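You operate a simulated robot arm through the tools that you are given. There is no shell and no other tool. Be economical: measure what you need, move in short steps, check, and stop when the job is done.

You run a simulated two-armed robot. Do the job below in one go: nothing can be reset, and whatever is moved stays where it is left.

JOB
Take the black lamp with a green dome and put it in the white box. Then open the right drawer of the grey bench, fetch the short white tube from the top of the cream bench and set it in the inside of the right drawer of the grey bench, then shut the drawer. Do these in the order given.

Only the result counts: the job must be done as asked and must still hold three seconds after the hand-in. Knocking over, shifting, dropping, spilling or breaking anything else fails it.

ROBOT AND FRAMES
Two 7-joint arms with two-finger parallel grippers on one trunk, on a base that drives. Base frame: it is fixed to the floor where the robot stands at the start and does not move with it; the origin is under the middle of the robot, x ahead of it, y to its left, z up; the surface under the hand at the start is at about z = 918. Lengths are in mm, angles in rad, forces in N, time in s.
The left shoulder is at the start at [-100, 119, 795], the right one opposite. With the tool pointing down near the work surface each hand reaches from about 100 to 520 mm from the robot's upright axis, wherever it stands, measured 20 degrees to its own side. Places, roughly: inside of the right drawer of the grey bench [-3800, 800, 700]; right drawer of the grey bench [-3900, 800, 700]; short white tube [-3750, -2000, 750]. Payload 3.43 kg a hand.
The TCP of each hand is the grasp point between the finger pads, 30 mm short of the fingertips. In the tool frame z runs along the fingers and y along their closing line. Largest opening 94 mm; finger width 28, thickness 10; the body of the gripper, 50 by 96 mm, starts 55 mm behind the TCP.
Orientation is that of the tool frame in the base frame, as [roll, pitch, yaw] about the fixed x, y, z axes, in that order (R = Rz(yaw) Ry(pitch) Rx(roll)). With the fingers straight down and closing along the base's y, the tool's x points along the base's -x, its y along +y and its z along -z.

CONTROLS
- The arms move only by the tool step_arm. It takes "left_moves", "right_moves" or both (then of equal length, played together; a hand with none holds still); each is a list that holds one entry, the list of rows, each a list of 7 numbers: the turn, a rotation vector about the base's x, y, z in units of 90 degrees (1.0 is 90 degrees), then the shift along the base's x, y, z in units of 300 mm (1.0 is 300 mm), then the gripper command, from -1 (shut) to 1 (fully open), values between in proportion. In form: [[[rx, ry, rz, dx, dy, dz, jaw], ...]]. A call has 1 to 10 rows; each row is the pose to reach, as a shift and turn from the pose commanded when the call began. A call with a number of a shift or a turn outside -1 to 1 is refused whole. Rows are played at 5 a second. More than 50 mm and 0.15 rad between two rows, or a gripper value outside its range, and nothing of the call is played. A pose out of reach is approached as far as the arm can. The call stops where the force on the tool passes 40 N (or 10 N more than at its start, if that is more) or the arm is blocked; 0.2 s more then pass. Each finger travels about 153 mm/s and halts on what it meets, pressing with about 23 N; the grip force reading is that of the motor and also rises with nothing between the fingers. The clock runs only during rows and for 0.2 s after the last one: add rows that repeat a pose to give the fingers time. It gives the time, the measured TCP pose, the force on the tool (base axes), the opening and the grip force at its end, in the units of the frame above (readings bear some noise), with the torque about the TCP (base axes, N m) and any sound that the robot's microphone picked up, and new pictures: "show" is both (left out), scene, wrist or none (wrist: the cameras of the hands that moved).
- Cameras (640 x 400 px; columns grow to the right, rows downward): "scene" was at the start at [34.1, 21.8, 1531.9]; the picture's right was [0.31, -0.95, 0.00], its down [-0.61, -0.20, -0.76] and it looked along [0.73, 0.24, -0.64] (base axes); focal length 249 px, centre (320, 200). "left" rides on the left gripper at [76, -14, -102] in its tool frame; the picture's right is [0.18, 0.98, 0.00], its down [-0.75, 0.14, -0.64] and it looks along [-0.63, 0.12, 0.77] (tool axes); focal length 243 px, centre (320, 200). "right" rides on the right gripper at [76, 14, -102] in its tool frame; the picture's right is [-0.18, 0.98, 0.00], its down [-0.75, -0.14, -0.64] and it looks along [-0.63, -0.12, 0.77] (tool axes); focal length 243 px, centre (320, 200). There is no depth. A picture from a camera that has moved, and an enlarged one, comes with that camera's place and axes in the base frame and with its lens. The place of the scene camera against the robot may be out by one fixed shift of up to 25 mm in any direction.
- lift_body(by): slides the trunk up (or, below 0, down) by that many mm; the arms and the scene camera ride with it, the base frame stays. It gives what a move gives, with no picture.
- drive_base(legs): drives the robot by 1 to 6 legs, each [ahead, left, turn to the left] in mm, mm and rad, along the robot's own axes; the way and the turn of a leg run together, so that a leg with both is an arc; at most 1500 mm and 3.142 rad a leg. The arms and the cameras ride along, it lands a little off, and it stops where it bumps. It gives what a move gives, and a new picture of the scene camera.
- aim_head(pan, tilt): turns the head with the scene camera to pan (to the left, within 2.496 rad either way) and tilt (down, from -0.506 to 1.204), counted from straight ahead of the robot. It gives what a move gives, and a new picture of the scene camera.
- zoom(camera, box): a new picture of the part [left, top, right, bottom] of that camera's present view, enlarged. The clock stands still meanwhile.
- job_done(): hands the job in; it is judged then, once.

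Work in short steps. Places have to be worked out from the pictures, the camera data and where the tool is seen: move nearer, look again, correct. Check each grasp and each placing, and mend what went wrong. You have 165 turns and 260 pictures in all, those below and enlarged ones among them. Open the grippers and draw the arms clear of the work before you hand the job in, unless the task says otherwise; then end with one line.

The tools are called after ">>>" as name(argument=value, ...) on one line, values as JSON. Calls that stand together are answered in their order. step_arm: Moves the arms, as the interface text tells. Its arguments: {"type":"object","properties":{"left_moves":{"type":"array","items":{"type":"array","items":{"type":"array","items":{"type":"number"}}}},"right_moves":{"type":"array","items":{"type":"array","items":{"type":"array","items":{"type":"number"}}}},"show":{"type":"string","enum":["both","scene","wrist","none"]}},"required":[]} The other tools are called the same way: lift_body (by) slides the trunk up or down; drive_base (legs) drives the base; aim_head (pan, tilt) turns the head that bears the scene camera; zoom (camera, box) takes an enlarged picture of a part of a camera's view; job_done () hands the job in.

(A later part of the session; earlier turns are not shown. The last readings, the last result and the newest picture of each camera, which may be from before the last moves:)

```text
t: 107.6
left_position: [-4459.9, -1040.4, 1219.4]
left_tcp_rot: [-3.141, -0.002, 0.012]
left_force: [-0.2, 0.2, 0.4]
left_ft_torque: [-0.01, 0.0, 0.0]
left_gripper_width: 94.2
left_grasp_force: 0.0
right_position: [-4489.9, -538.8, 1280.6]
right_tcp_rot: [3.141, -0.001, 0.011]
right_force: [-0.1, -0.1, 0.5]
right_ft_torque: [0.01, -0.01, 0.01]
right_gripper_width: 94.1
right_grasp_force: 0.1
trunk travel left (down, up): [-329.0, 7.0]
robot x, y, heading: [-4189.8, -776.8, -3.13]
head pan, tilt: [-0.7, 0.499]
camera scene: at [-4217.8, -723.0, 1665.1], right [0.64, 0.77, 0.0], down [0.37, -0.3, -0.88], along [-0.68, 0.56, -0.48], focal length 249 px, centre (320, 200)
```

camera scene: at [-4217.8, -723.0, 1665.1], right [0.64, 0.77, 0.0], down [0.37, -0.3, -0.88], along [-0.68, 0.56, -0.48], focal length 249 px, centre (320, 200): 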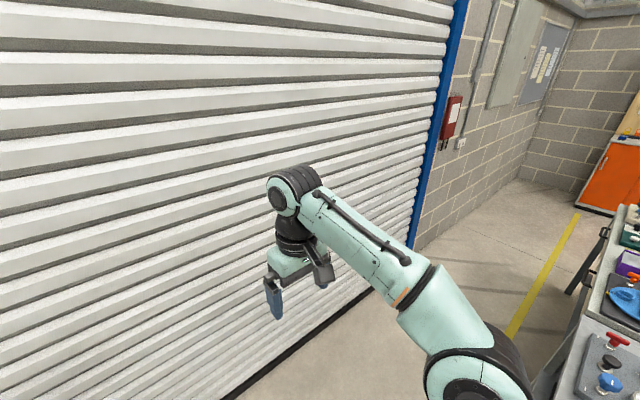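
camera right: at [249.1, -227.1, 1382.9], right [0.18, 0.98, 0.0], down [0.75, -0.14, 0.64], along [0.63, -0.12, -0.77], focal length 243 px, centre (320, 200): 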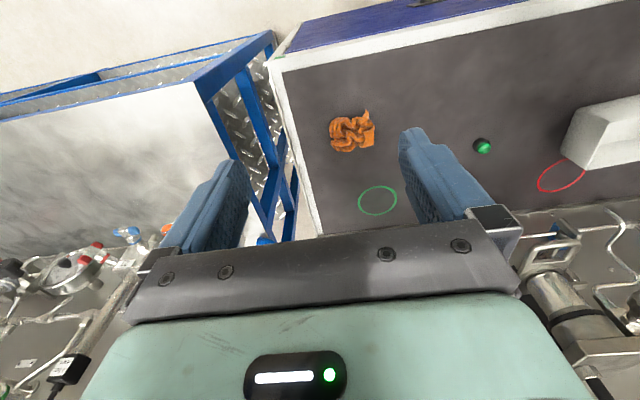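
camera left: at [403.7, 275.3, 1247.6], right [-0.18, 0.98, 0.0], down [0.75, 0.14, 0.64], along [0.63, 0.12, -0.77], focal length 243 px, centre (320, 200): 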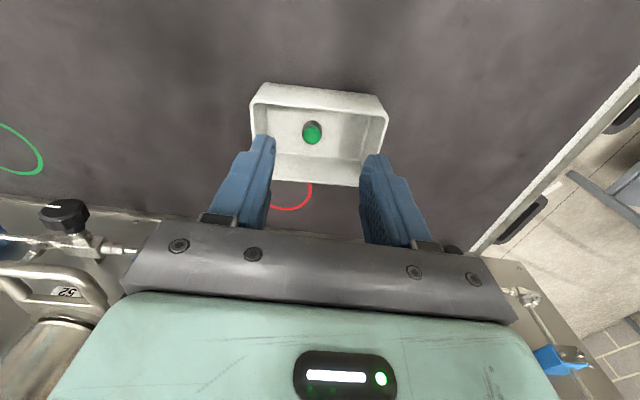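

The aisle behind the bench is about 1 m wide (wall x ≈ −5050, bench rear ≈ −4020). I turn to face +x here, then back up and slide into the aisle.

>>> drive_base(legs=[[0, 0, 3.13], [-410, 0, 0], [0, 900, 0]])

>>> aim_head(pan=0.7, tilt=0.7)

```text
t: 125.2
left_position: [-4244.6, 393.9, 1219.6]
left_tcp_rot: [3.14, -0.003, 3.063]
left_force: [-0.6, -0.1, 0.2]
left_ft_torque: [-0.01, -0.02, -0.07]
left_gripper_width: 93.8
left_grasp_force: 0.1
right_position: [-4260.5, -108.6, 1280.3]
right_tcp_rot: [3.141, -0.001, 3.062]
right_force: [-1.0, -0.4, -0.8]
right_ft_torque: [-0.01, 0.0, 0.0]
right_gripper_width: 94.1
right_grasp_force: 0.0
trunk travel left (down, up): [-329.0, 7.0]
robot x, y, heading: [-4540.7, 152.5, -0.077]
head pan, tilt: [-0.7, 0.499]
camera scene: at [-4521.3, 89.4, 1665.1], right [-0.7, -0.71, 0.0], down [-0.34, 0.34, -0.88], along [0.63, -0.62, -0.48], focal length 249 px, centre (320, 200)
```

scene: 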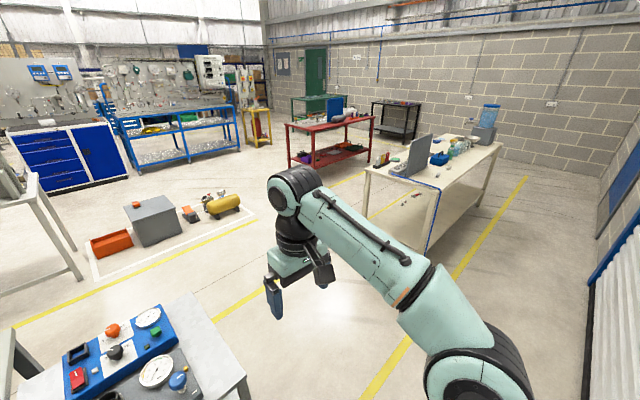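

```text
t: 126.8
left_position: [-4243.1, 394.5, 1219.9]
left_tcp_rot: [3.141, -0.004, 3.063]
left_force: [0.3, 0.1, 0.0]
left_ft_torque: [-0.02, 0.0, -0.02]
left_gripper_width: 94.1
left_grasp_force: 0.1
right_position: [-4258.6, -108.7, 1280.9]
right_tcp_rot: [3.141, -0.001, 3.062]
right_force: [0.4, -0.1, 0.5]
right_ft_torque: [0.02, 0.02, 0.02]
right_gripper_width: 94.0
right_grasp_force: 0.0
trunk travel left (down, up): [-329.0, 7.0]
robot x, y, heading: [-4539.0, 156.9, -0.079]
head pan, tilt: [0.7, 0.7]
camera scene: at [-4517.0, 202.7, 1647.4], right [0.58, -0.81, 0.0], down [-0.52, -0.38, -0.77], along [0.62, 0.45, -0.64], focal length 249 px, centre (320, 200)
```

scene: 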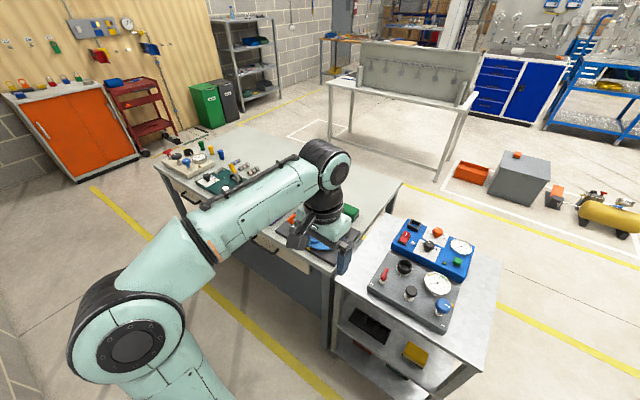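

The drawers are on this side. I straighten and slide on so the right drawer is before me.

>>> drive_base(legs=[[0, 0, 0.078], [0, 640, 0]])

>>> aim_head(pan=0, tilt=0.85)

```text
t: 133.2
left_position: [-4260.6, 1046.7, 1220.8]
left_tcp_rot: [3.141, -0.002, 3.134]
left_force: [0.6, -0.1, -0.8]
left_ft_torque: [-0.01, 0.01, -0.03]
left_gripper_width: 93.8
left_grasp_force: 0.0
right_position: [-4239.4, 544.5, 1280.2]
right_tcp_rot: [3.141, 0.001, 3.134]
right_force: [-0.5, 0.8, -0.3]
right_ft_torque: [0.01, 0.01, 0.02]
right_gripper_width: 94.2
right_grasp_force: 0.1
trunk travel left (down, up): [-329.0, 7.0]
robot x, y, heading: [-4536.7, 787.6, -0.003]
head pan, tilt: [0.7, 0.7]
camera scene: at [-4519.7, 836.5, 1647.4], right [0.64, -0.77, 0.0], down [-0.49, -0.41, -0.76], along [0.59, 0.49, -0.64], focal length 249 px, centre (320, 200)
```

scene: 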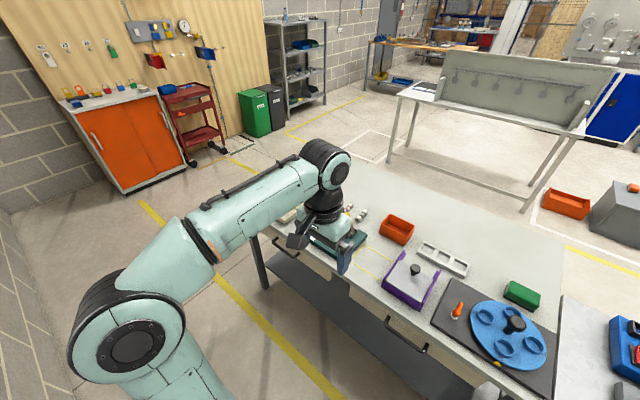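

```text
t: 134.3
left_position: [-4260.7, 1047.3, 1220.4]
left_tcp_rot: [3.141, -0.002, 3.134]
left_force: [0.0, -0.3, 0.2]
left_ft_torque: [-0.02, -0.03, -0.01]
left_gripper_width: 94.1
left_grasp_force: 0.0
right_position: [-4239.0, 543.2, 1280.0]
right_tcp_rot: [-3.141, 0.0, 3.137]
right_force: [0.3, 0.3, -0.4]
right_ft_torque: [0.0, -0.02, 0.01]
right_gripper_width: 94.0
right_grasp_force: 0.1
trunk travel left (down, up): [-329.0, 7.0]
robot x, y, heading: [-4537.5, 785.9, -0.008]
head pan, tilt: [0.0, 0.85]
camera scene: at [-4506.7, 781.9, 1635.1], right [0.0, -1.0, 0.0], down [-0.75, 0.0, -0.66], along [0.66, 0.0, -0.75], focal length 249 px, centre (320, 200)
```

scene: 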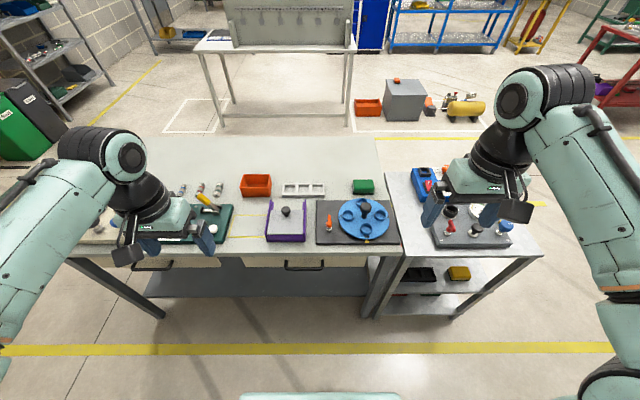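

The right drawer's front with a dark bar handle shows at about (305, 266). I enlarge it.

>>> zoom(camera="scene", box=[210, 190, 420, 320])

```text
3.05 times, centred on (315, 255) of scene
camera zoom: at [-4506.7, 781.9, 1635.1], right [0.0, -1.0, 0.0], down [-0.75, 0.0, -0.66], along [0.66, 0.0, -0.75], focal length 758 px, centre (335, 32)
```

zoom: 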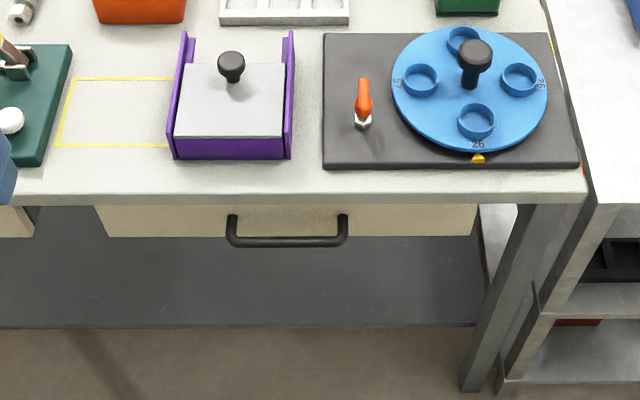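

Handle bar judged at x ≈ −4080, y 770–910, z ≈ 760; bench top ≈ 818. I'll use the left hand, fingers down, closing along x; shift the base right 100 mm first and turn the wrist.

>>> drive_base(legs=[[0, -100, 0.008]])

>>> step_arm(left_moves=[[[0, 0, 0.09, 0, 0, 0, 1], [0, 0, 0.18, 0, 0, 0, 1], [0, 0, 0.27, 0.05, 0, 0, 1], [0, 0, 0.36, 0.1, -0.05, 0, 1], [0, 0, 0.45, 0.15, -0.1, 0, 1], [0, 0, 0.54, 0.2, -0.15, 0, 1], [0, 0, 0.63, 0.25, -0.2, -0.05, 1], [0, 0, 0.72, 0.25, -0.25, -0.1, 1], [0, 0, 0.81, 0.25, -0.3, -0.2, 1], [0, 0, 0.9, 0.25, -0.35, -0.3, 1]]])

```text
t: 135.8
left_position: [-4263.0, 951.0, 1219.4]
left_tcp_rot: [-3.14, -0.003, -3.136]
left_force: [0.1, 0.4, 1.2]
left_ft_torque: [0.0, -0.05, 0.01]
left_gripper_width: 94.0
left_grasp_force: 0.0
right_position: [-4237.2, 448.8, 1280.7]
right_tcp_rot: [3.141, 0.0, -3.137]
right_force: [1.1, -0.2, -0.2]
right_ft_torque: [0.04, -0.01, 0.0]
right_gripper_width: 93.9
right_grasp_force: 0.0
trunk travel left (down, up): [-329.0, 7.0]
robot x, y, heading: [-4533.1, 689.4, 0.004]
head pan, tilt: [0.0, 0.85]
camera scene: at [-4506.7, 683.4, 1635.1], right [0.01, -1.0, 0.0], down [-0.75, 0.0, -0.66], along [0.66, 0.0, -0.75], focal length 249 px, centre (320, 200)
```

scene: 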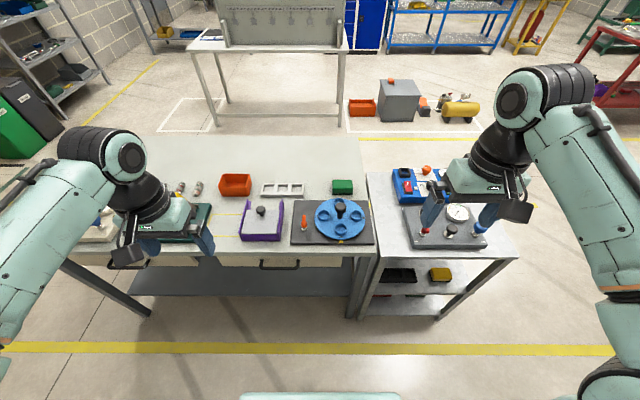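

```text
t: 138.0
left_position: [-4187.0, 845.5, 1128.8]
left_tcp_rot: [-3.14, -0.002, -1.72]
left_force: [-0.3, -0.2, -0.1]
left_ft_torque: [0.03, 0.0, 0.04]
left_gripper_width: 94.2
left_grasp_force: 0.1
right_position: [-4236.8, 448.9, 1279.8]
right_tcp_rot: [-3.14, 0.0, -3.137]
right_force: [0.3, -0.1, 0.5]
right_ft_torque: [0.01, 0.04, 0.0]
right_gripper_width: 94.0
right_grasp_force: 0.1
trunk travel left (down, up): [-329.0, 7.0]
robot x, y, heading: [-4535.0, 687.5, 0.009]
head pan, tilt: [0.0, 0.85]
camera scene: at [-4506.4, 683.1, 1635.1], right [0.01, -1.0, 0.0], down [-0.75, 0.0, -0.66], along [0.66, 0.0, -0.75], focal length 249 px, centre (320, 200)
camera left: at [-4184.0, 768.4, 1231.9], right [-1.0, -0.04, 0.0], down [-0.03, 0.77, 0.64], along [-0.02, 0.64, -0.77], focal length 243 px, centre (320, 200)
```

scene: 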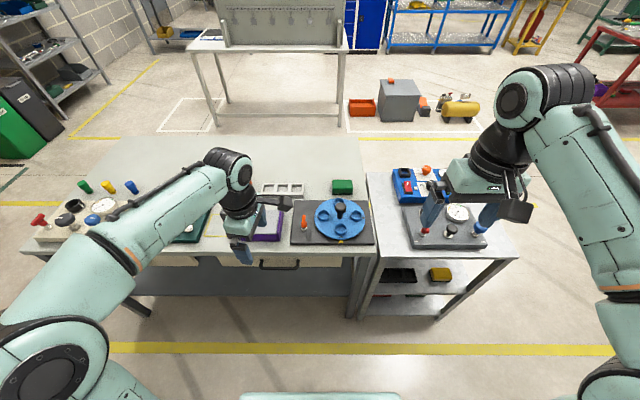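
left: 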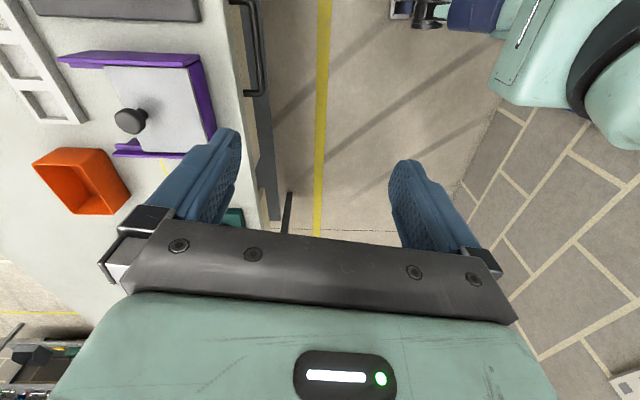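

The bar appears at x ≈ −4088, y ≈ 840 from the wrist camera. I finish the turn and go to hover above it.

>>> step_arm(left_moves=[[[0, 0, 0.095, 0.1, 0, -0.1, 1], [0, 0, 0.095, 0.2, 0, -0.2, 1], [0, 0, 0.095, 0.3, 0, -0.3, 1], [0, 0, 0.095, 0.33, -0.02, -0.43, 1], [0, 0, 0.095, 0.33, -0.02, -0.57, 1], [0, 0, 0.095, 0.33, -0.02, -0.7, 1], [0, 0, 0.095, 0.33, -0.02, -0.7, 1]]])

```text
t: 139.6
left_position: [-4090.8, 840.1, 918.2]
left_tcp_rot: [-3.141, -0.003, -1.573]
left_force: [-0.9, -0.5, 0.6]
left_ft_torque: [0.02, -0.06, -0.04]
left_gripper_width: 94.1
left_grasp_force: 0.1
right_position: [-4237.0, 448.4, 1280.5]
right_tcp_rot: [3.141, 0.0, -3.136]
right_force: [-0.1, 0.1, 0.3]
right_ft_torque: [-0.01, -0.01, -0.03]
right_gripper_width: 94.1
right_grasp_force: 0.0
trunk travel left (down, up): [-329.0, 7.0]
robot x, y, heading: [-4536.7, 688.9, 0.011]
head pan, tilt: [0.0, 0.85]
camera scene: at [-4507.1, 683.4, 1635.1], right [0.01, -1.0, 0.0], down [-0.75, 0.0, -0.66], along [0.66, 0.0, -0.75], focal length 249 px, centre (320, 200)
camera left: at [-4077.6, 764.5, 1022.2], right [-0.98, -0.18, 0.0], down [-0.14, 0.75, 0.64], along [-0.12, 0.63, -0.77], focal length 243 px, centre (320, 200)
```

scene: 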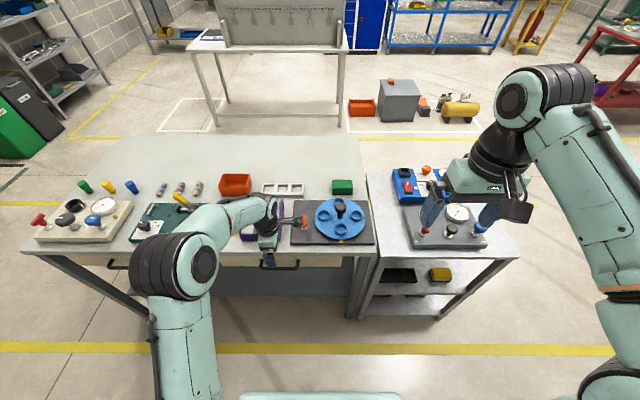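
left: 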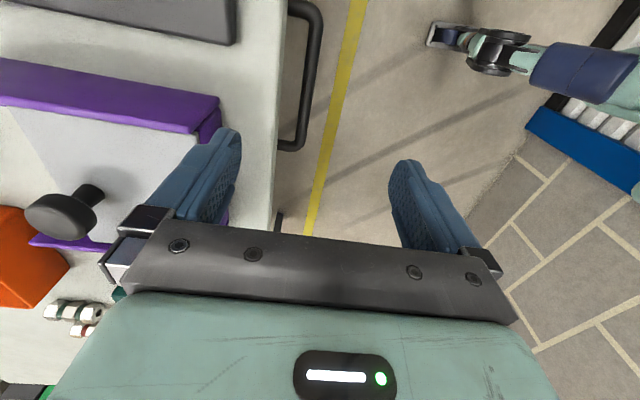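

The bar is at x ≈ −4079 only ~23 mm beyond the bench edge, so a straight-down grasp is tight. I'll draw back and turn the tool level (pointing +x, closing vertically).

>>> step_arm(left_moves=[[[0, -0.09, 0, -0.1, 0, 0.05, 1], [0, -0.18, 0, -0.2, 0, 0.05, 1], [0, -0.27, 0, -0.3, 0, 0.05, 1], [0, -0.36, 0, -0.3, 0, 0.05, 0.5], [0, -0.45, 0, -0.3, 0, 0.05, 0.2], [0, -0.54, 0, -0.3, 0, 0.05, 0.2], [0, -0.63, 0, -0.3, 0, 0, 0.2], [0, -0.72, 0, -0.3, 0, -0.05, 0.2], [0, -0.81, 0, -0.3, 0, -0.1, 0.2], [0, -0.9, 0, -0.3, 0, -0.15, 0.2]]])

```text
t: 141.8
left_position: [-4173.4, 839.6, 866.2]
left_tcp_rot: [-1.724, 0.003, -1.571]
left_force: [0.3, -0.3, 0.5]
left_ft_torque: [-0.02, 0.04, 0.04]
left_gripper_width: 56.6
left_grasp_force: 0.1
left hand out of reach, approached as far as the arm can: row 6, 7, 8, 9, 10
right_position: [-4237.4, 449.1, 1279.9]
right_tcp_rot: [-3.142, -0.001, -3.137]
right_force: [-0.2, 0.1, 1.0]
right_ft_torque: [-0.01, 0.0, 0.01]
right_gripper_width: 94.0
right_grasp_force: 0.1
trunk travel left (down, up): [-329.0, 7.0]
robot x, y, heading: [-4536.9, 688.4, 0.001]
head pan, tilt: [0.0, 0.85]
camera scene: at [-4506.8, 683.6, 1635.1], right [0.01, -1.0, 0.0], down [-0.75, 0.0, -0.66], along [0.66, 0.0, -0.75], focal length 249 px, centre (320, 200)
camera left: at [-4271.7, 763.8, 896.0], right [-0.15, -0.18, -0.97], down [-0.66, 0.75, -0.04], along [0.74, 0.63, -0.23], focal length 243 px, centre (320, 200)
```

scene: 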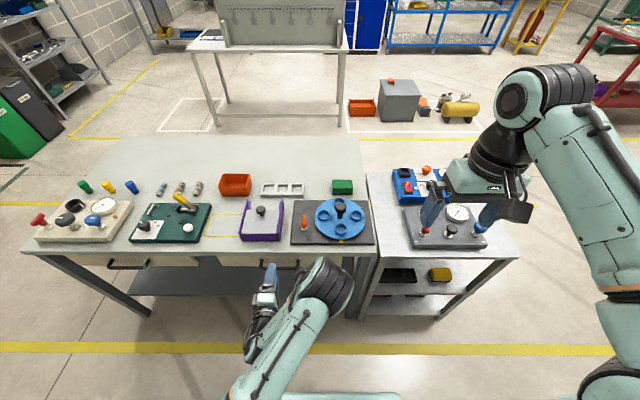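
left: 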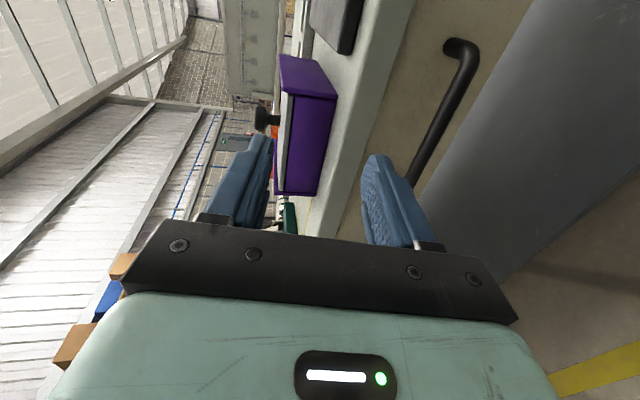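

Bar is at about (−4079, 775–905, 743), slab underside ≈ 797. I finish levelling while lowering in front of the bar.

>>> step_arm(left_moves=[[[0, -0.05, 0, 0, 0, -0.1, 0.2], [0, -0.097, 0, 0, 0, -0.2, 0.2], [0, -0.097, 0, 0, 0, -0.3, 0.2], [0, -0.097, 0, 0, 0, -0.41, 0.2], [0, -0.097, 0, 0, 0, -0.41, 0.2]]])

```text
t: 143.0
left_position: [-4170.6, 839.2, 744.5]
left_tcp_rot: [-1.575, 0.004, -1.573]
left_force: [0.1, 0.2, 0.0]
left_ft_torque: [0.01, 0.03, 0.01]
left_gripper_width: 56.4
left_grasp_force: 0.1
right_position: [-4237.6, 447.7, 1280.9]
right_tcp_rot: [-3.142, 0.0, -3.135]
right_force: [0.0, 0.1, -1.0]
right_ft_torque: [0.01, -0.03, -0.03]
right_gripper_width: 93.9
right_grasp_force: 0.1
trunk travel left (down, up): [-329.0, 7.0]
robot x, y, heading: [-4537.9, 686.8, 0.006]
head pan, tilt: [0.0, 0.85]
camera scene: at [-4506.9, 683.1, 1635.1], right [0.01, -1.0, 0.0], down [-0.75, 0.0, -0.66], along [0.66, 0.0, -0.75], focal length 249 px, centre (320, 200)
camera left: at [-4274.1, 764.5, 760.1], right [-0.01, -0.18, -0.98], down [-0.64, 0.75, -0.14], along [0.77, 0.63, -0.12], focal length 243 px, centre (320, 200)
```

scene: 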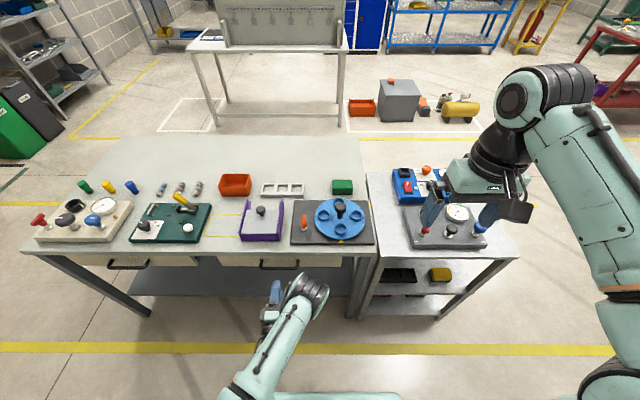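
left: 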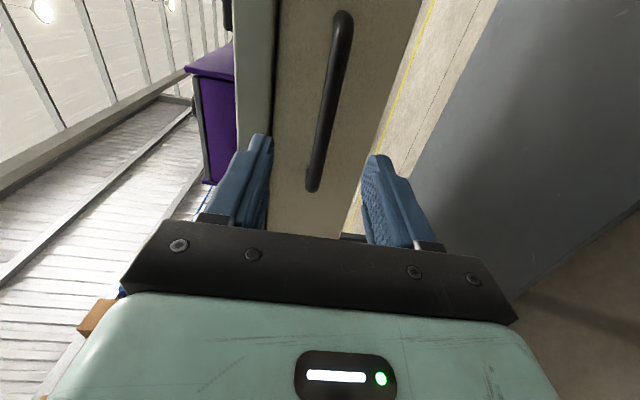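

Bar z ≈ 741, well between the fingers. Advance 79 mm, then close.

>>> step_arm(left_moves=[[[0, 0, 0, 0.1, 0, -0.012, 0.2], [0, 0, 0, 0.2, 0, -0.012, 0.2], [0, 0, 0, 0.265, 0, -0.012, 0.2], [0, 0, 0, 0.265, 0, -0.012, 0.2], [0, 0, 0, 0.265, 0, -0.012, -1], [0, 0, 0, 0.265, 0, -0.012, -1], [0, 0, 0, 0.265, 0, -0.012, -1]]])

```text
t: 144.6
left_position: [-4091.4, 838.7, 739.6]
left_tcp_rot: [-1.578, 0.001, -1.572]
left_force: [0.2, -0.3, -5.8]
left_ft_torque: [-0.21, 0.09, 0.2]
left_gripper_width: 13.8
left_grasp_force: 45.0
right_position: [-4236.6, 450.0, 1280.9]
right_tcp_rot: [3.141, -0.001, -3.138]
right_force: [0.1, 0.3, 0.0]
right_ft_torque: [0.0, 0.0, 0.03]
right_gripper_width: 94.2
right_grasp_force: 0.0
trunk travel left (down, up): [-329.0, 7.0]
robot x, y, heading: [-4537.6, 687.4, 0.006]
head pan, tilt: [0.0, 0.85]
camera scene: at [-4506.2, 683.5, 1635.0], right [0.01, -1.0, 0.0], down [-0.75, 0.0, -0.66], along [0.66, 0.0, -0.75], focal length 249 px, centre (320, 200)
camera left: at [-4194.4, 763.4, 755.2], right [-0.01, -0.18, -0.98], down [-0.64, 0.75, -0.14], along [0.77, 0.63, -0.12], focal length 243 px, centre (320, 200)
```

scene: 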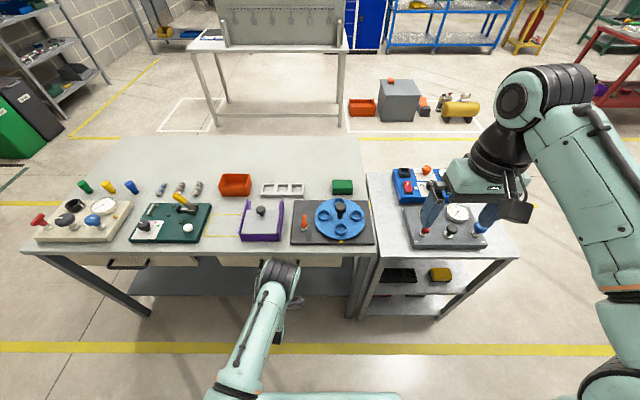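
left: 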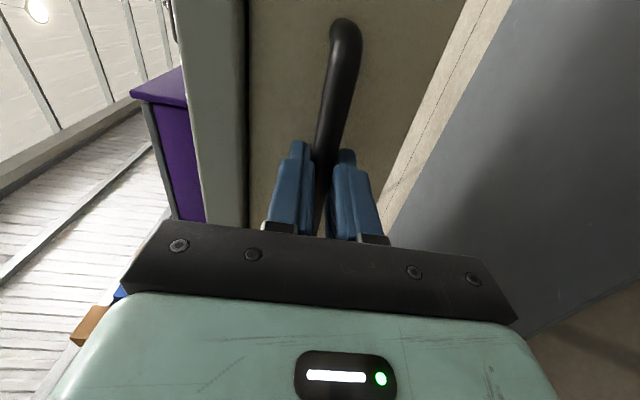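

The bar is held (13.8 mm). Pulling the drawer with the arm, gently.

>>> step_arm(left_moves=[[[0, 0, 0, -0.04, 0, 0, -1], [0, 0, 0, -0.08, 0, 0, -1], [0, 0, 0, -0.12, 0, 0, -1], [0, 0, 0, -0.16, 0, 0, -1], [0, 0, 0, -0.2, 0, 0, -1], [0, 0, 0, -0.24, 0, 0, -1], [0, 0, 0, -0.27, 0, 0, -1], [0, 0, 0, -0.27, 0, 0, -1]]])

```text
t: 146.4
left_position: [-4174.1, 838.9, 740.1]
left_tcp_rot: [-1.578, 0.001, -1.571]
left_force: [-0.1, 3.2, -12.0]
left_ft_torque: [-0.22, 0.14, 0.17]
left_gripper_width: 13.5
left_grasp_force: 44.9
right_position: [-4236.0, 448.9, 1280.1]
right_tcp_rot: [-3.14, -0.002, -3.136]
right_force: [0.0, 0.2, 0.1]
right_ft_torque: [-0.01, 0.0, 0.0]
right_gripper_width: 94.0
right_grasp_force: 0.0
trunk travel left (down, up): [-329.0, 7.0]
robot x, y, heading: [-4534.7, 687.3, 0.009]
head pan, tilt: [0.0, 0.85]
camera scene: at [-4505.9, 684.3, 1635.0], right [0.01, -1.0, 0.0], down [-0.75, 0.0, -0.66], along [0.66, 0.0, -0.75], focal length 249 px, centre (320, 200)
camera left: at [-4276.0, 763.3, 755.3], right [-0.01, -0.18, -0.98], down [-0.64, 0.75, -0.13], along [0.77, 0.63, -0.12], focal length 243 px, centre (320, 200)
```

scene: 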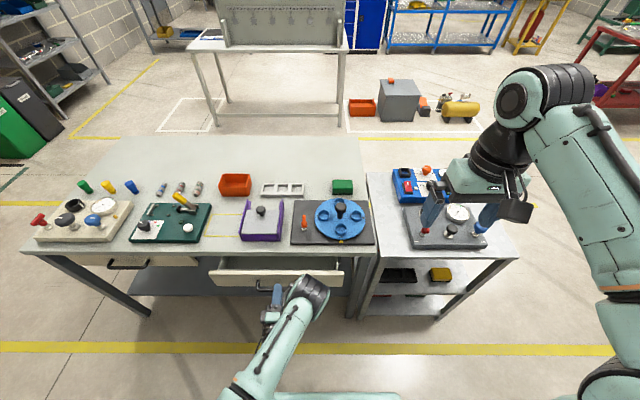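
left: 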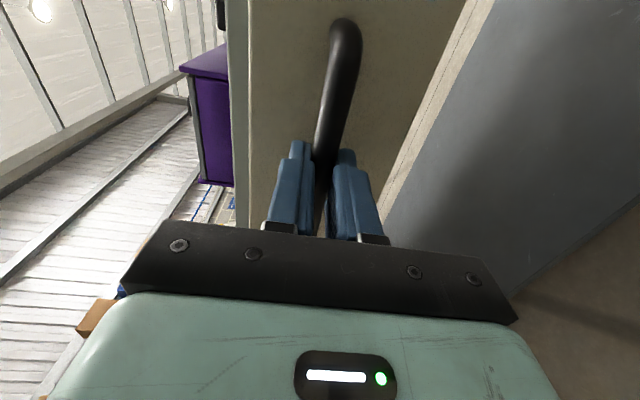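

The drawer has opened ~83 mm. Now I pull it further by backing the base 150 mm.

>>> drive_base(legs=[[-150, 0, 0]])

```text
t: 147.8
left_position: [-4319.0, 839.2, 741.6]
left_tcp_rot: [-1.58, 0.002, -1.572]
left_force: [0.1, 13.8, -17.8]
left_ft_torque: [-0.17, 0.44, -0.38]
left_gripper_width: 13.7
left_grasp_force: 44.9
right_position: [-4383.2, 449.5, 1280.5]
right_tcp_rot: [-3.14, -0.004, -3.139]
right_force: [0.6, -0.1, -0.6]
right_ft_torque: [0.0, -0.01, -0.04]
right_gripper_width: 94.0
right_grasp_force: 0.1
trunk travel left (down, up): [-329.0, 7.0]
robot x, y, heading: [-4685.7, 689.6, 0.005]
head pan, tilt: [0.0, 0.85]
camera scene: at [-4652.9, 684.9, 1635.3], right [0.0, -1.0, 0.0], down [-0.75, 0.0, -0.66], along [0.66, 0.0, -0.75], focal length 249 px, centre (320, 200)
```

scene: 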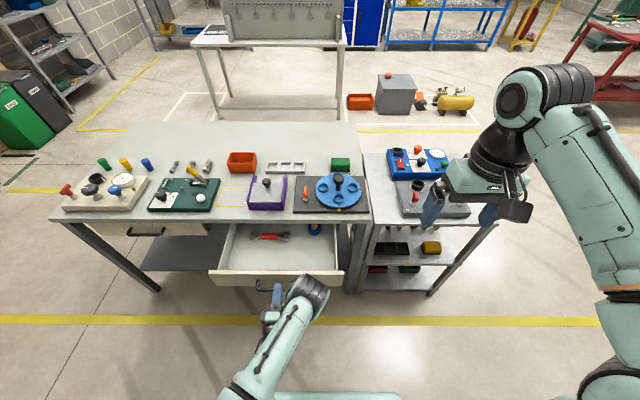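

Open ~228 mm; the drawer already holds a red tool and a ring further in, with free room in front. I release the bar, retreat and lift.

>>> step_arm(left_moves=[[[0, 0, 0, 0, 0, 0, 0.2], [0, 0, 0, 0, 0, 0, 0.2], [0, 0, 0, -0.06, 0, 0, 0.2], [0, 0, 0, -0.15, 0, 0, 0.2], [0, 0, 0, -0.22, 0, 0, 0.2], [0, 0, 0, -0.22, 0, 0.15, 0.2], [0, 0, 0, -0.22, 0, 0.3, 0.2], [0, 0, 0, -0.22, 0, 0.45, 0.2], [0, 0, 0, -0.22, 0, 0.6, 0.2]]])

```text
t: 149.8
left_position: [-4348.7, 829.3, 866.8]
left_tcp_rot: [-1.584, 0.002, -1.571]
left_force: [-0.3, -0.2, 0.3]
left_ft_torque: [0.01, -0.02, 0.02]
left_gripper_width: 56.3
left_grasp_force: 0.1
left hand out of reach, approached as far as the arm can: row 8, 9
right_position: [-4385.2, 447.5, 1279.6]
right_tcp_rot: [-3.141, 0.002, -3.139]
right_force: [-0.3, 0.2, 0.4]
right_ft_torque: [0.02, 0.0, -0.02]
right_gripper_width: 93.9
right_grasp_force: 0.0
trunk travel left (down, up): [-329.0, 7.0]
robot x, y, heading: [-4684.9, 688.4, 0.004]
head pan, tilt: [0.0, 0.85]
camera scene: at [-4654.8, 682.4, 1635.1], right [0.0, -1.0, 0.0], down [-0.75, 0.0, -0.66], along [0.66, 0.0, -0.75], focal length 249 px, centre (320, 200)
camera left: at [-4450.4, 752.8, 882.9], right [-0.01, -0.18, -0.98], down [-0.64, 0.75, -0.13], along [0.76, 0.63, -0.13], focal length 243 px, centre (320, 200)
```

scene: 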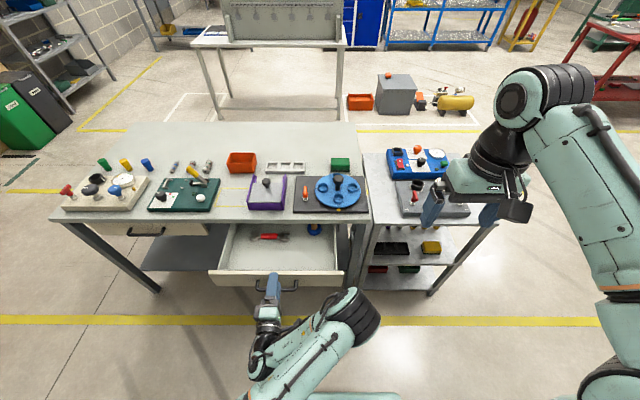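
left: 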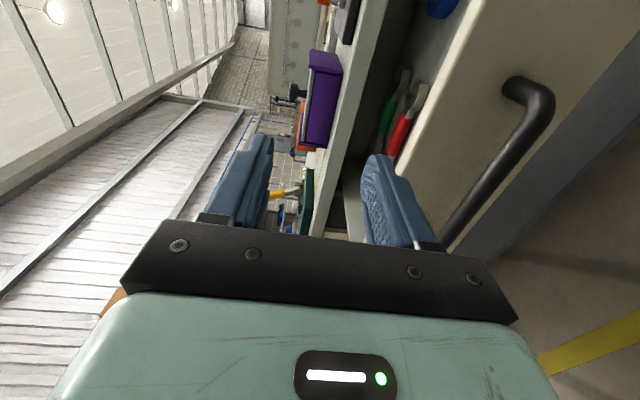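

Released. Turn the tool back down while rising.

>>> step_arm(left_moves=[[[0, 0.09, 0, 0, 0, 0.02, 0.2], [0, 0.18, 0, 0, 0, 0.05, 0.5], [0, 0.27, 0, 0, 0, 0.1, 0.5], [0, 0.36, 0, 0, 0, 0.16, 0.5], [0, 0.45, 0, 0, 0, 0.25, 1], [0, 0.54, 0, 0, 0, 0.35, 1], [0, 0.63, 0, 0, 0, 0.45, 1], [0, 0.72, 0, 0, 0, 0.55, 1], [0, 0.81, 0, 0, 0, 0.65, 1], [0, 0.9, 0, 0, 0, 0.75, 1]]], show="none")

>>> step_arm(left_moves=[[[0, 0.09, 0, 0, 0, 0.05, 1], [0, 0.09, -0.09, 0, 0, 0.15, 1], [0, 0.09, -0.09, 0, 0.05, 0.25, 1], [0, 0.09, -0.09, 0, 0.1, 0.35, 1], [0, 0.09, -0.09, 0, 0.1, 0.35, 1]]], show="scene")

```text
t: 152.0
left_position: [-4344.1, 827.6, 1095.3]
left_tcp_rot: [-2.993, -0.001, -1.576]
left_force: [0.3, -0.3, -0.1]
left_ft_torque: [-0.03, 0.04, -0.03]
left_gripper_width: 94.0
left_grasp_force: 0.1
left hand out of reach, approached as far as the arm can: row 1, 2, 3, 4, 5
right_position: [-4385.3, 447.5, 1280.8]
right_tcp_rot: [-3.141, 0.001, -3.138]
right_force: [0.4, 0.0, 0.0]
right_ft_torque: [0.01, 0.01, 0.0]
right_gripper_width: 93.9
right_grasp_force: 0.1
trunk travel left (down, up): [-329.0, 7.0]
robot x, y, heading: [-4687.1, 687.8, -0.002]
head pan, tilt: [0.0, 0.85]
```

```text
t: 153.2
left_position: [-4344.3, 858.5, 1199.8]
left_tcp_rot: [-3.135, -0.01, -1.716]
left_force: [0.0, 0.0, 0.5]
left_ft_torque: [0.01, -0.02, 0.01]
left_gripper_width: 94.2
left_grasp_force: 0.0
right_position: [-4385.6, 448.4, 1280.2]
right_tcp_rot: [-3.141, 0.001, -3.138]
right_force: [0.1, 0.3, 0.3]
right_ft_torque: [0.01, -0.02, -0.01]
right_gripper_width: 94.2
right_grasp_force: 0.0
trunk travel left (down, up): [-329.0, 7.0]
robot x, y, heading: [-4684.5, 689.5, -0.001]
head pan, tilt: [0.0, 0.85]
camera scene: at [-4655.2, 682.5, 1635.1], right [0.0, -1.0, 0.0], down [-0.75, 0.0, -0.66], along [0.66, 0.0, -0.75], focal length 249 px, centre (320, 200)
```

scene: 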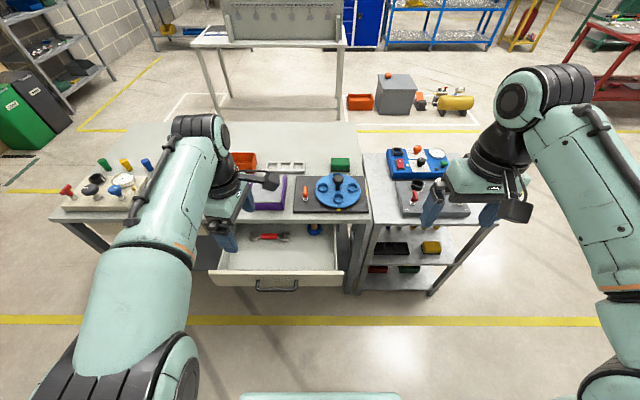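

Next the tube. I slide back out of the aisle and look at the cream bench from its near end.

>>> drive_base(legs=[[0, -1440, 0], [450, 0, 0]])

>>> aim_head(pan=-1.2, tilt=0.5)

```text
t: 168.6
left_position: [-3877.3, -591.6, 1198.4]
left_tcp_rot: [-3.135, -0.011, -1.701]
left_force: [-0.1, 0.3, -1.2]
left_ft_torque: [0.03, 0.0, 0.0]
left_gripper_width: 94.0
left_grasp_force: 0.1
right_position: [-3912.2, -1003.5, 1280.3]
right_tcp_rot: [-3.141, -0.002, -3.123]
right_force: [1.0, 0.7, 1.1]
right_ft_torque: [-0.02, 0.04, 0.0]
right_gripper_width: 94.0
right_grasp_force: 0.0
trunk travel left (down, up): [-329.0, 7.0]
robot x, y, heading: [-4213.6, -766.6, 0.016]
head pan, tilt: [0.0, 0.85]
camera scene: at [-4185.0, -772.2, 1635.0], right [0.02, -1.0, 0.0], down [-0.75, -0.01, -0.66], along [0.66, 0.01, -0.75], focal length 249 px, centre (320, 200)
```

scene: 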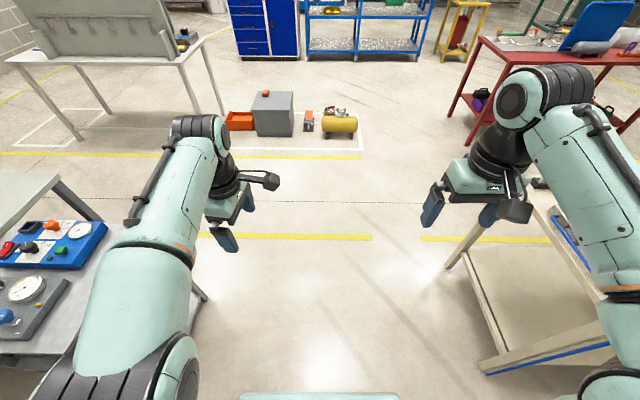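

```text
t: 169.9
left_position: [-3876.5, -591.8, 1199.4]
left_tcp_rot: [-3.135, -0.01, -1.701]
left_force: [0.4, -0.3, -0.3]
left_ft_torque: [-0.02, 0.0, -0.03]
left_gripper_width: 94.2
left_grasp_force: 0.0
right_position: [-3911.6, -1002.9, 1280.1]
right_tcp_rot: [-3.14, 0.0, -3.122]
right_force: [0.3, 0.6, -0.6]
right_ft_torque: [0.03, 0.01, -0.02]
right_gripper_width: 94.0
right_grasp_force: 0.1
trunk travel left (down, up): [-329.0, 7.0]
robot x, y, heading: [-4213.0, -765.3, 0.025]
head pan, tilt: [-1.201, 0.499]
camera scene: at [-4228.3, -857.9, 1665.1], right [-0.92, -0.38, 0.0], down [-0.18, 0.44, -0.88], along [0.33, -0.81, -0.48], focal length 249 px, centre (320, 200)
```

scene: 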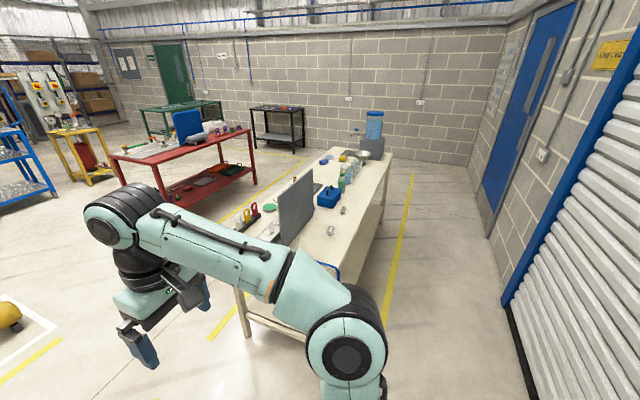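

Enlarge the near part of the cream bench.

>>> zoom(camera="scene", box=[220, 140, 420, 265])

```text
3.20 times, centred on (320, 202) of scene
camera zoom: at [-4228.3, -857.9, 1665.1], right [-0.92, -0.38, 0.0], down [-0.18, 0.44, -0.88], along [0.33, -0.81, -0.48], focal length 796 px, centre (320, 192)
```

zoom: 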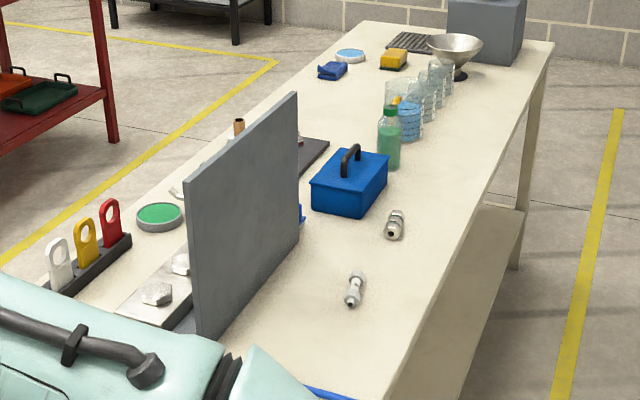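

The tube candidate (a small fitting-like tube near (−3830, −2000)) lies on the wall side of the bench, whose rear edge is about x ≈ −3990. I drive along that side.

>>> drive_base(legs=[[-170, 0, -0.02], [0, -1300, 0]])

>>> aim_head(pan=0, tilt=0.85)

```text
t: 182.7
left_position: [-4047.1, -1907.3, 1198.9]
left_tcp_rot: [-3.133, -0.01, -1.718]
left_force: [-0.1, -1.0, -0.4]
left_ft_torque: [0.02, -0.01, 0.0]
left_gripper_width: 94.0
left_grasp_force: 0.0
right_position: [-4090.1, -2317.2, 1280.4]
right_tcp_rot: [3.141, 0.0, 3.14]
right_force: [-0.7, 0.1, 0.0]
right_ft_torque: [-0.01, 0.0, 0.01]
right_gripper_width: 94.0
right_grasp_force: 0.1
trunk travel left (down, up): [-329.0, 7.0]
robot x, y, heading: [-4390.3, -2076.9, 0.004]
head pan, tilt: [-1.201, 0.499]
camera scene: at [-4403.6, -2166.2, 1665.1], right [-0.93, -0.36, 0.0], down [-0.17, 0.45, -0.88], along [0.32, -0.82, -0.48], focal length 249 px, centre (320, 200)
```

scene: 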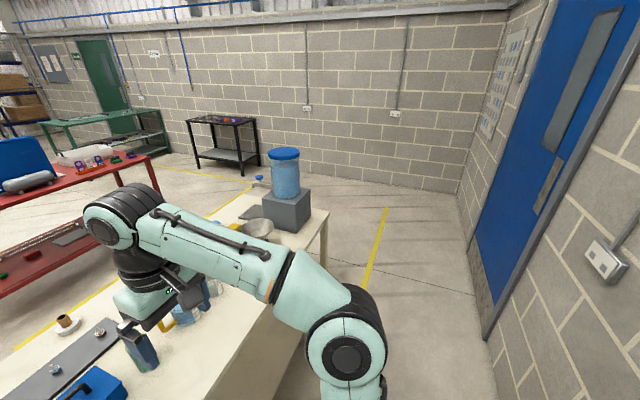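

```text
t: 184.1
left_position: [-4046.7, -1907.3, 1198.8]
left_tcp_rot: [-3.134, -0.01, -1.719]
left_force: [0.3, 0.1, -0.5]
left_ft_torque: [-0.05, -0.02, 0.04]
left_gripper_width: 93.9
left_grasp_force: 0.1
right_position: [-4090.3, -2317.4, 1281.2]
right_tcp_rot: [3.141, 0.0, -3.141]
right_force: [-0.3, 0.2, -0.9]
right_ft_torque: [-0.02, 0.0, 0.0]
right_gripper_width: 94.3
right_grasp_force: 0.0
trunk travel left (down, up): [-329.0, 7.0]
robot x, y, heading: [-4387.1, -2080.3, -0.003]
head pan, tilt: [0.0, 0.85]
camera scene: at [-4358.2, -2081.5, 1635.1], right [0.0, -1.0, 0.0], down [-0.75, 0.0, -0.66], along [0.66, 0.0, -0.75], focal length 249 px, centre (320, 200)
```

scene: 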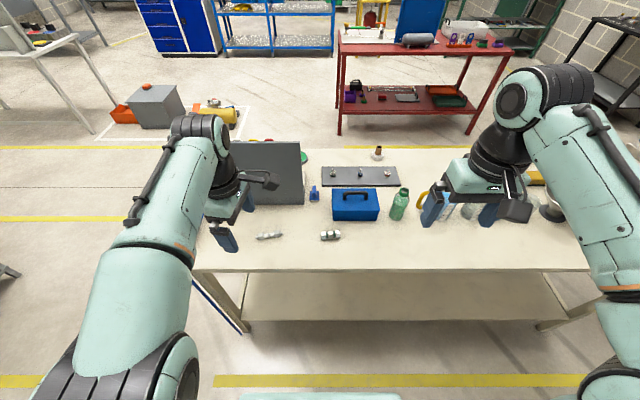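

>>> zoom(camera="scene", box=[200, 130, 400, 255])

>>> zoom(camera="scene", box=[400, 130, 600, 255])

```text
3.20 times, centred on (300, 192) of scene
camera zoom: at [-4358.2, -2081.5, 1635.1], right [0.0, -1.0, 0.0], down [-0.75, 0.0, -0.66], along [0.66, 0.0, -0.75], focal length 796 px, centre (384, 224)
```

zoom: 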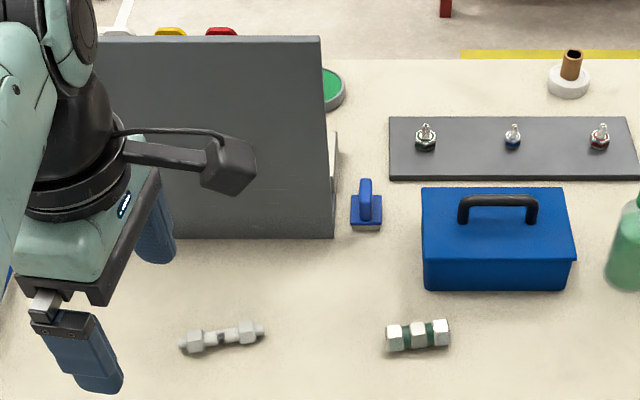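

```text
3.20 times, centred on (500, 192) of scene
camera zoom: at [-4358.2, -2081.5, 1635.1], right [0.0, -1.0, 0.0], down [-0.75, 0.0, -0.66], along [0.66, 0.0, -0.75], focal length 796 px, centre (-256, 224)
```

zoom: 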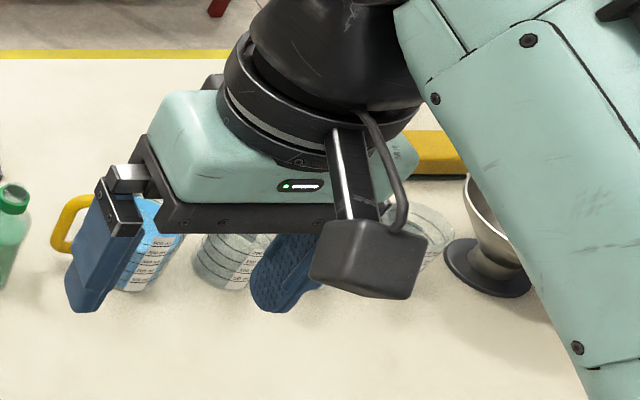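

Two candidates: the thin one at left and the banded one at right. I enlarge each strongly.

>>> zoom(camera="scene", box=[245, 215, 309, 255])

>>> zoom(camera="scene", box=[300, 215, 364, 255])

>>> aim_head(pan=0.35, tilt=0.6)

```text
10.00 times, centred on (277, 235) of scene
camera zoom: at [-4358.2, -2081.5, 1635.1], right [0.0, -1.0, 0.0], down [-0.75, 0.0, -0.66], along [0.66, 0.0, -0.75], focal length 2488 px, centre (750, -150)
```

zoom: 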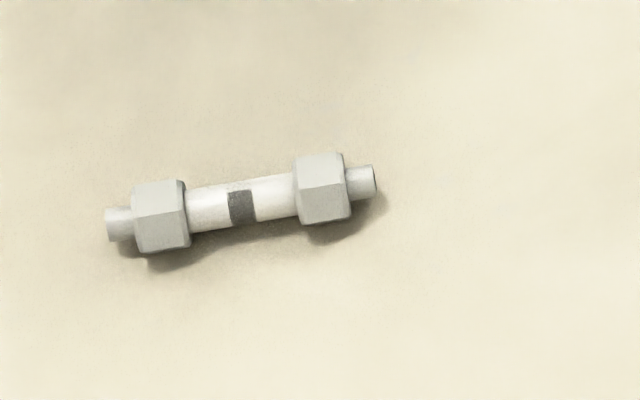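

```text
10.00 times, centred on (332, 235) of scene
camera zoom: at [-4358.2, -2081.5, 1635.1], right [0.0, -1.0, 0.0], down [-0.75, 0.0, -0.66], along [0.66, 0.0, -0.75], focal length 2488 px, centre (200, -150)
```

zoom: 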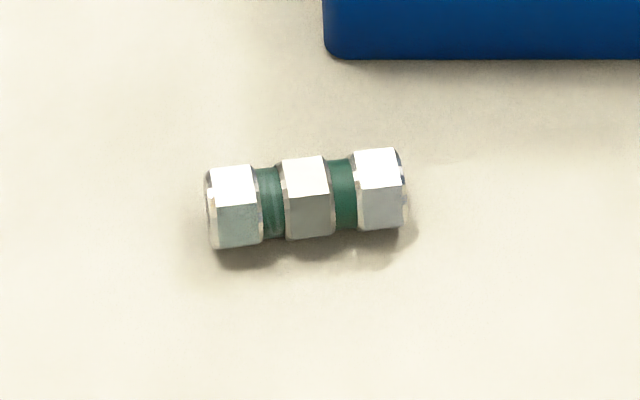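

```text
t: 184.9
left_position: [-4046.8, -1907.1, 1198.2]
left_tcp_rot: [-3.136, -0.012, -1.719]
left_force: [0.4, -0.4, 0.5]
left_ft_torque: [0.0, -0.01, -0.01]
left_gripper_width: 93.8
left_grasp_force: 0.0
right_position: [-4090.3, -2319.2, 1280.2]
right_tcp_rot: [-3.141, 0.0, 3.141]
right_force: [-0.1, -0.3, -0.5]
right_ft_torque: [0.0, 0.01, -0.02]
right_gripper_width: 93.9
right_grasp_force: 0.1
trunk travel left (down, up): [-329.0, 7.0]
robot x, y, heading: [-4385.9, -2076.9, 0.002]
head pan, tilt: [0.351, 0.6]
camera scene: at [-4353.4, -2051.2, 1655.9], right [0.34, -0.94, 0.0], down [-0.53, -0.19, -0.82], along [0.78, 0.28, -0.57], focal length 249 px, centre (320, 200)
```

scene: 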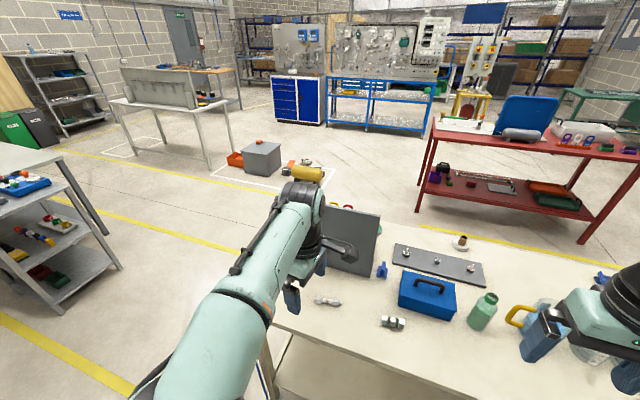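

The left one is a white tube (~105 mm long, grey nuts, black band) – that is the target. Triangulation puts it near (−3867, −1900, z ≈ 875). I move the base 55 mm ahead and bring the left hand over it.

>>> drive_base(legs=[[55, 0, 0]])

>>> step_arm(left_moves=[[[0, 0, 0.05, 0, 0, -0.08, 1], [0, 0, 0.1, 0.05, 0, -0.16, 1], [0, 0, 0.15, 0.1, 0, -0.24, 1], [0, 0, 0.2, 0.15, 0, -0.32, 1], [0, 0, 0.2, 0.22, 0, -0.4, 1], [0, 0, 0.2, 0.3, 0, -0.46, 1], [0, 0, 0.2, 0.3, 0, -0.46, 1]]])

```text
t: 185.9
left_position: [-3994.5, -1908.4, 1198.0]
left_tcp_rot: [-3.135, -0.01, -1.721]
left_force: [0.4, -0.3, 0.3]
left_ft_torque: [-0.02, -0.06, 0.04]
left_gripper_width: 94.0
left_grasp_force: 0.0
right_position: [-4037.8, -2318.6, 1280.6]
right_tcp_rot: [-3.141, 0.0, 3.14]
right_force: [-0.3, 0.6, -0.1]
right_ft_torque: [-0.02, -0.03, -0.01]
right_gripper_width: 94.1
right_grasp_force: 0.1
trunk travel left (down, up): [-329.0, 7.0]
robot x, y, heading: [-4334.2, -2077.2, 0.002]
head pan, tilt: [0.351, 0.6]
camera scene: at [-4301.1, -2051.2, 1655.6], right [0.34, -0.94, 0.0], down [-0.53, -0.19, -0.83], along [0.78, 0.28, -0.56], focal length 249 px, centre (320, 200)
```

scene: 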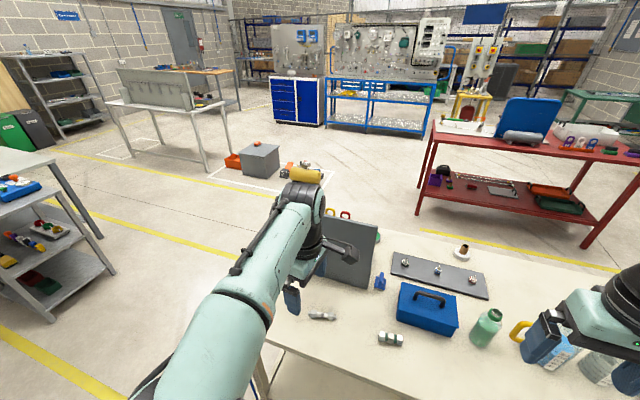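

```text
t: 187.5
left_position: [-3901.2, -1907.2, 1063.6]
left_tcp_rot: [-3.133, -0.009, -1.407]
left_force: [-0.2, 0.0, 0.3]
left_ft_torque: [-0.02, -0.02, 0.01]
left_gripper_width: 93.9
left_grasp_force: 0.1
right_position: [-4036.2, -2318.5, 1280.5]
right_tcp_rot: [3.142, 0.001, 3.139]
right_force: [0.5, 0.7, -0.7]
right_ft_torque: [-0.03, -0.03, 0.02]
right_gripper_width: 94.0
right_grasp_force: 0.1
trunk travel left (down, up): [-329.0, 7.0]
robot x, y, heading: [-4334.8, -2076.3, -0.007]
head pan, tilt: [0.351, 0.6]
camera scene: at [-4300.2, -2051.1, 1656.0], right [0.34, -0.94, 0.0], down [-0.53, -0.19, -0.83], along [0.78, 0.28, -0.56], focal length 249 px, centre (320, 200)
camera left: at [-3877.1, -1979.6, 1165.7], right [-0.94, -0.34, -0.01], down [-0.27, 0.73, 0.63], along [-0.21, 0.6, -0.77], focal length 243 px, centre (320, 200)
```

scene: 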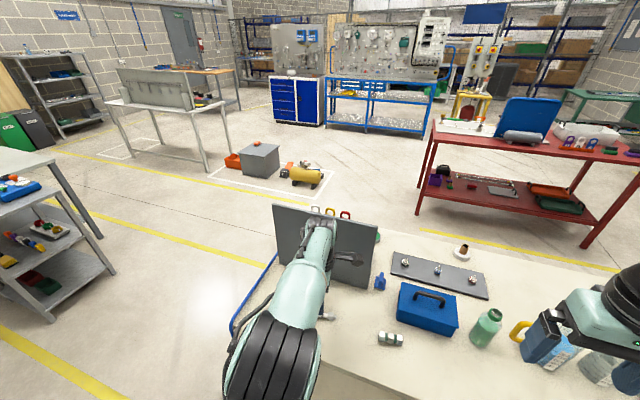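
left: 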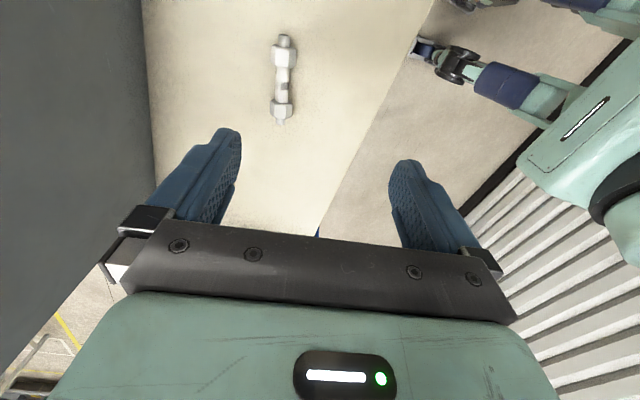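

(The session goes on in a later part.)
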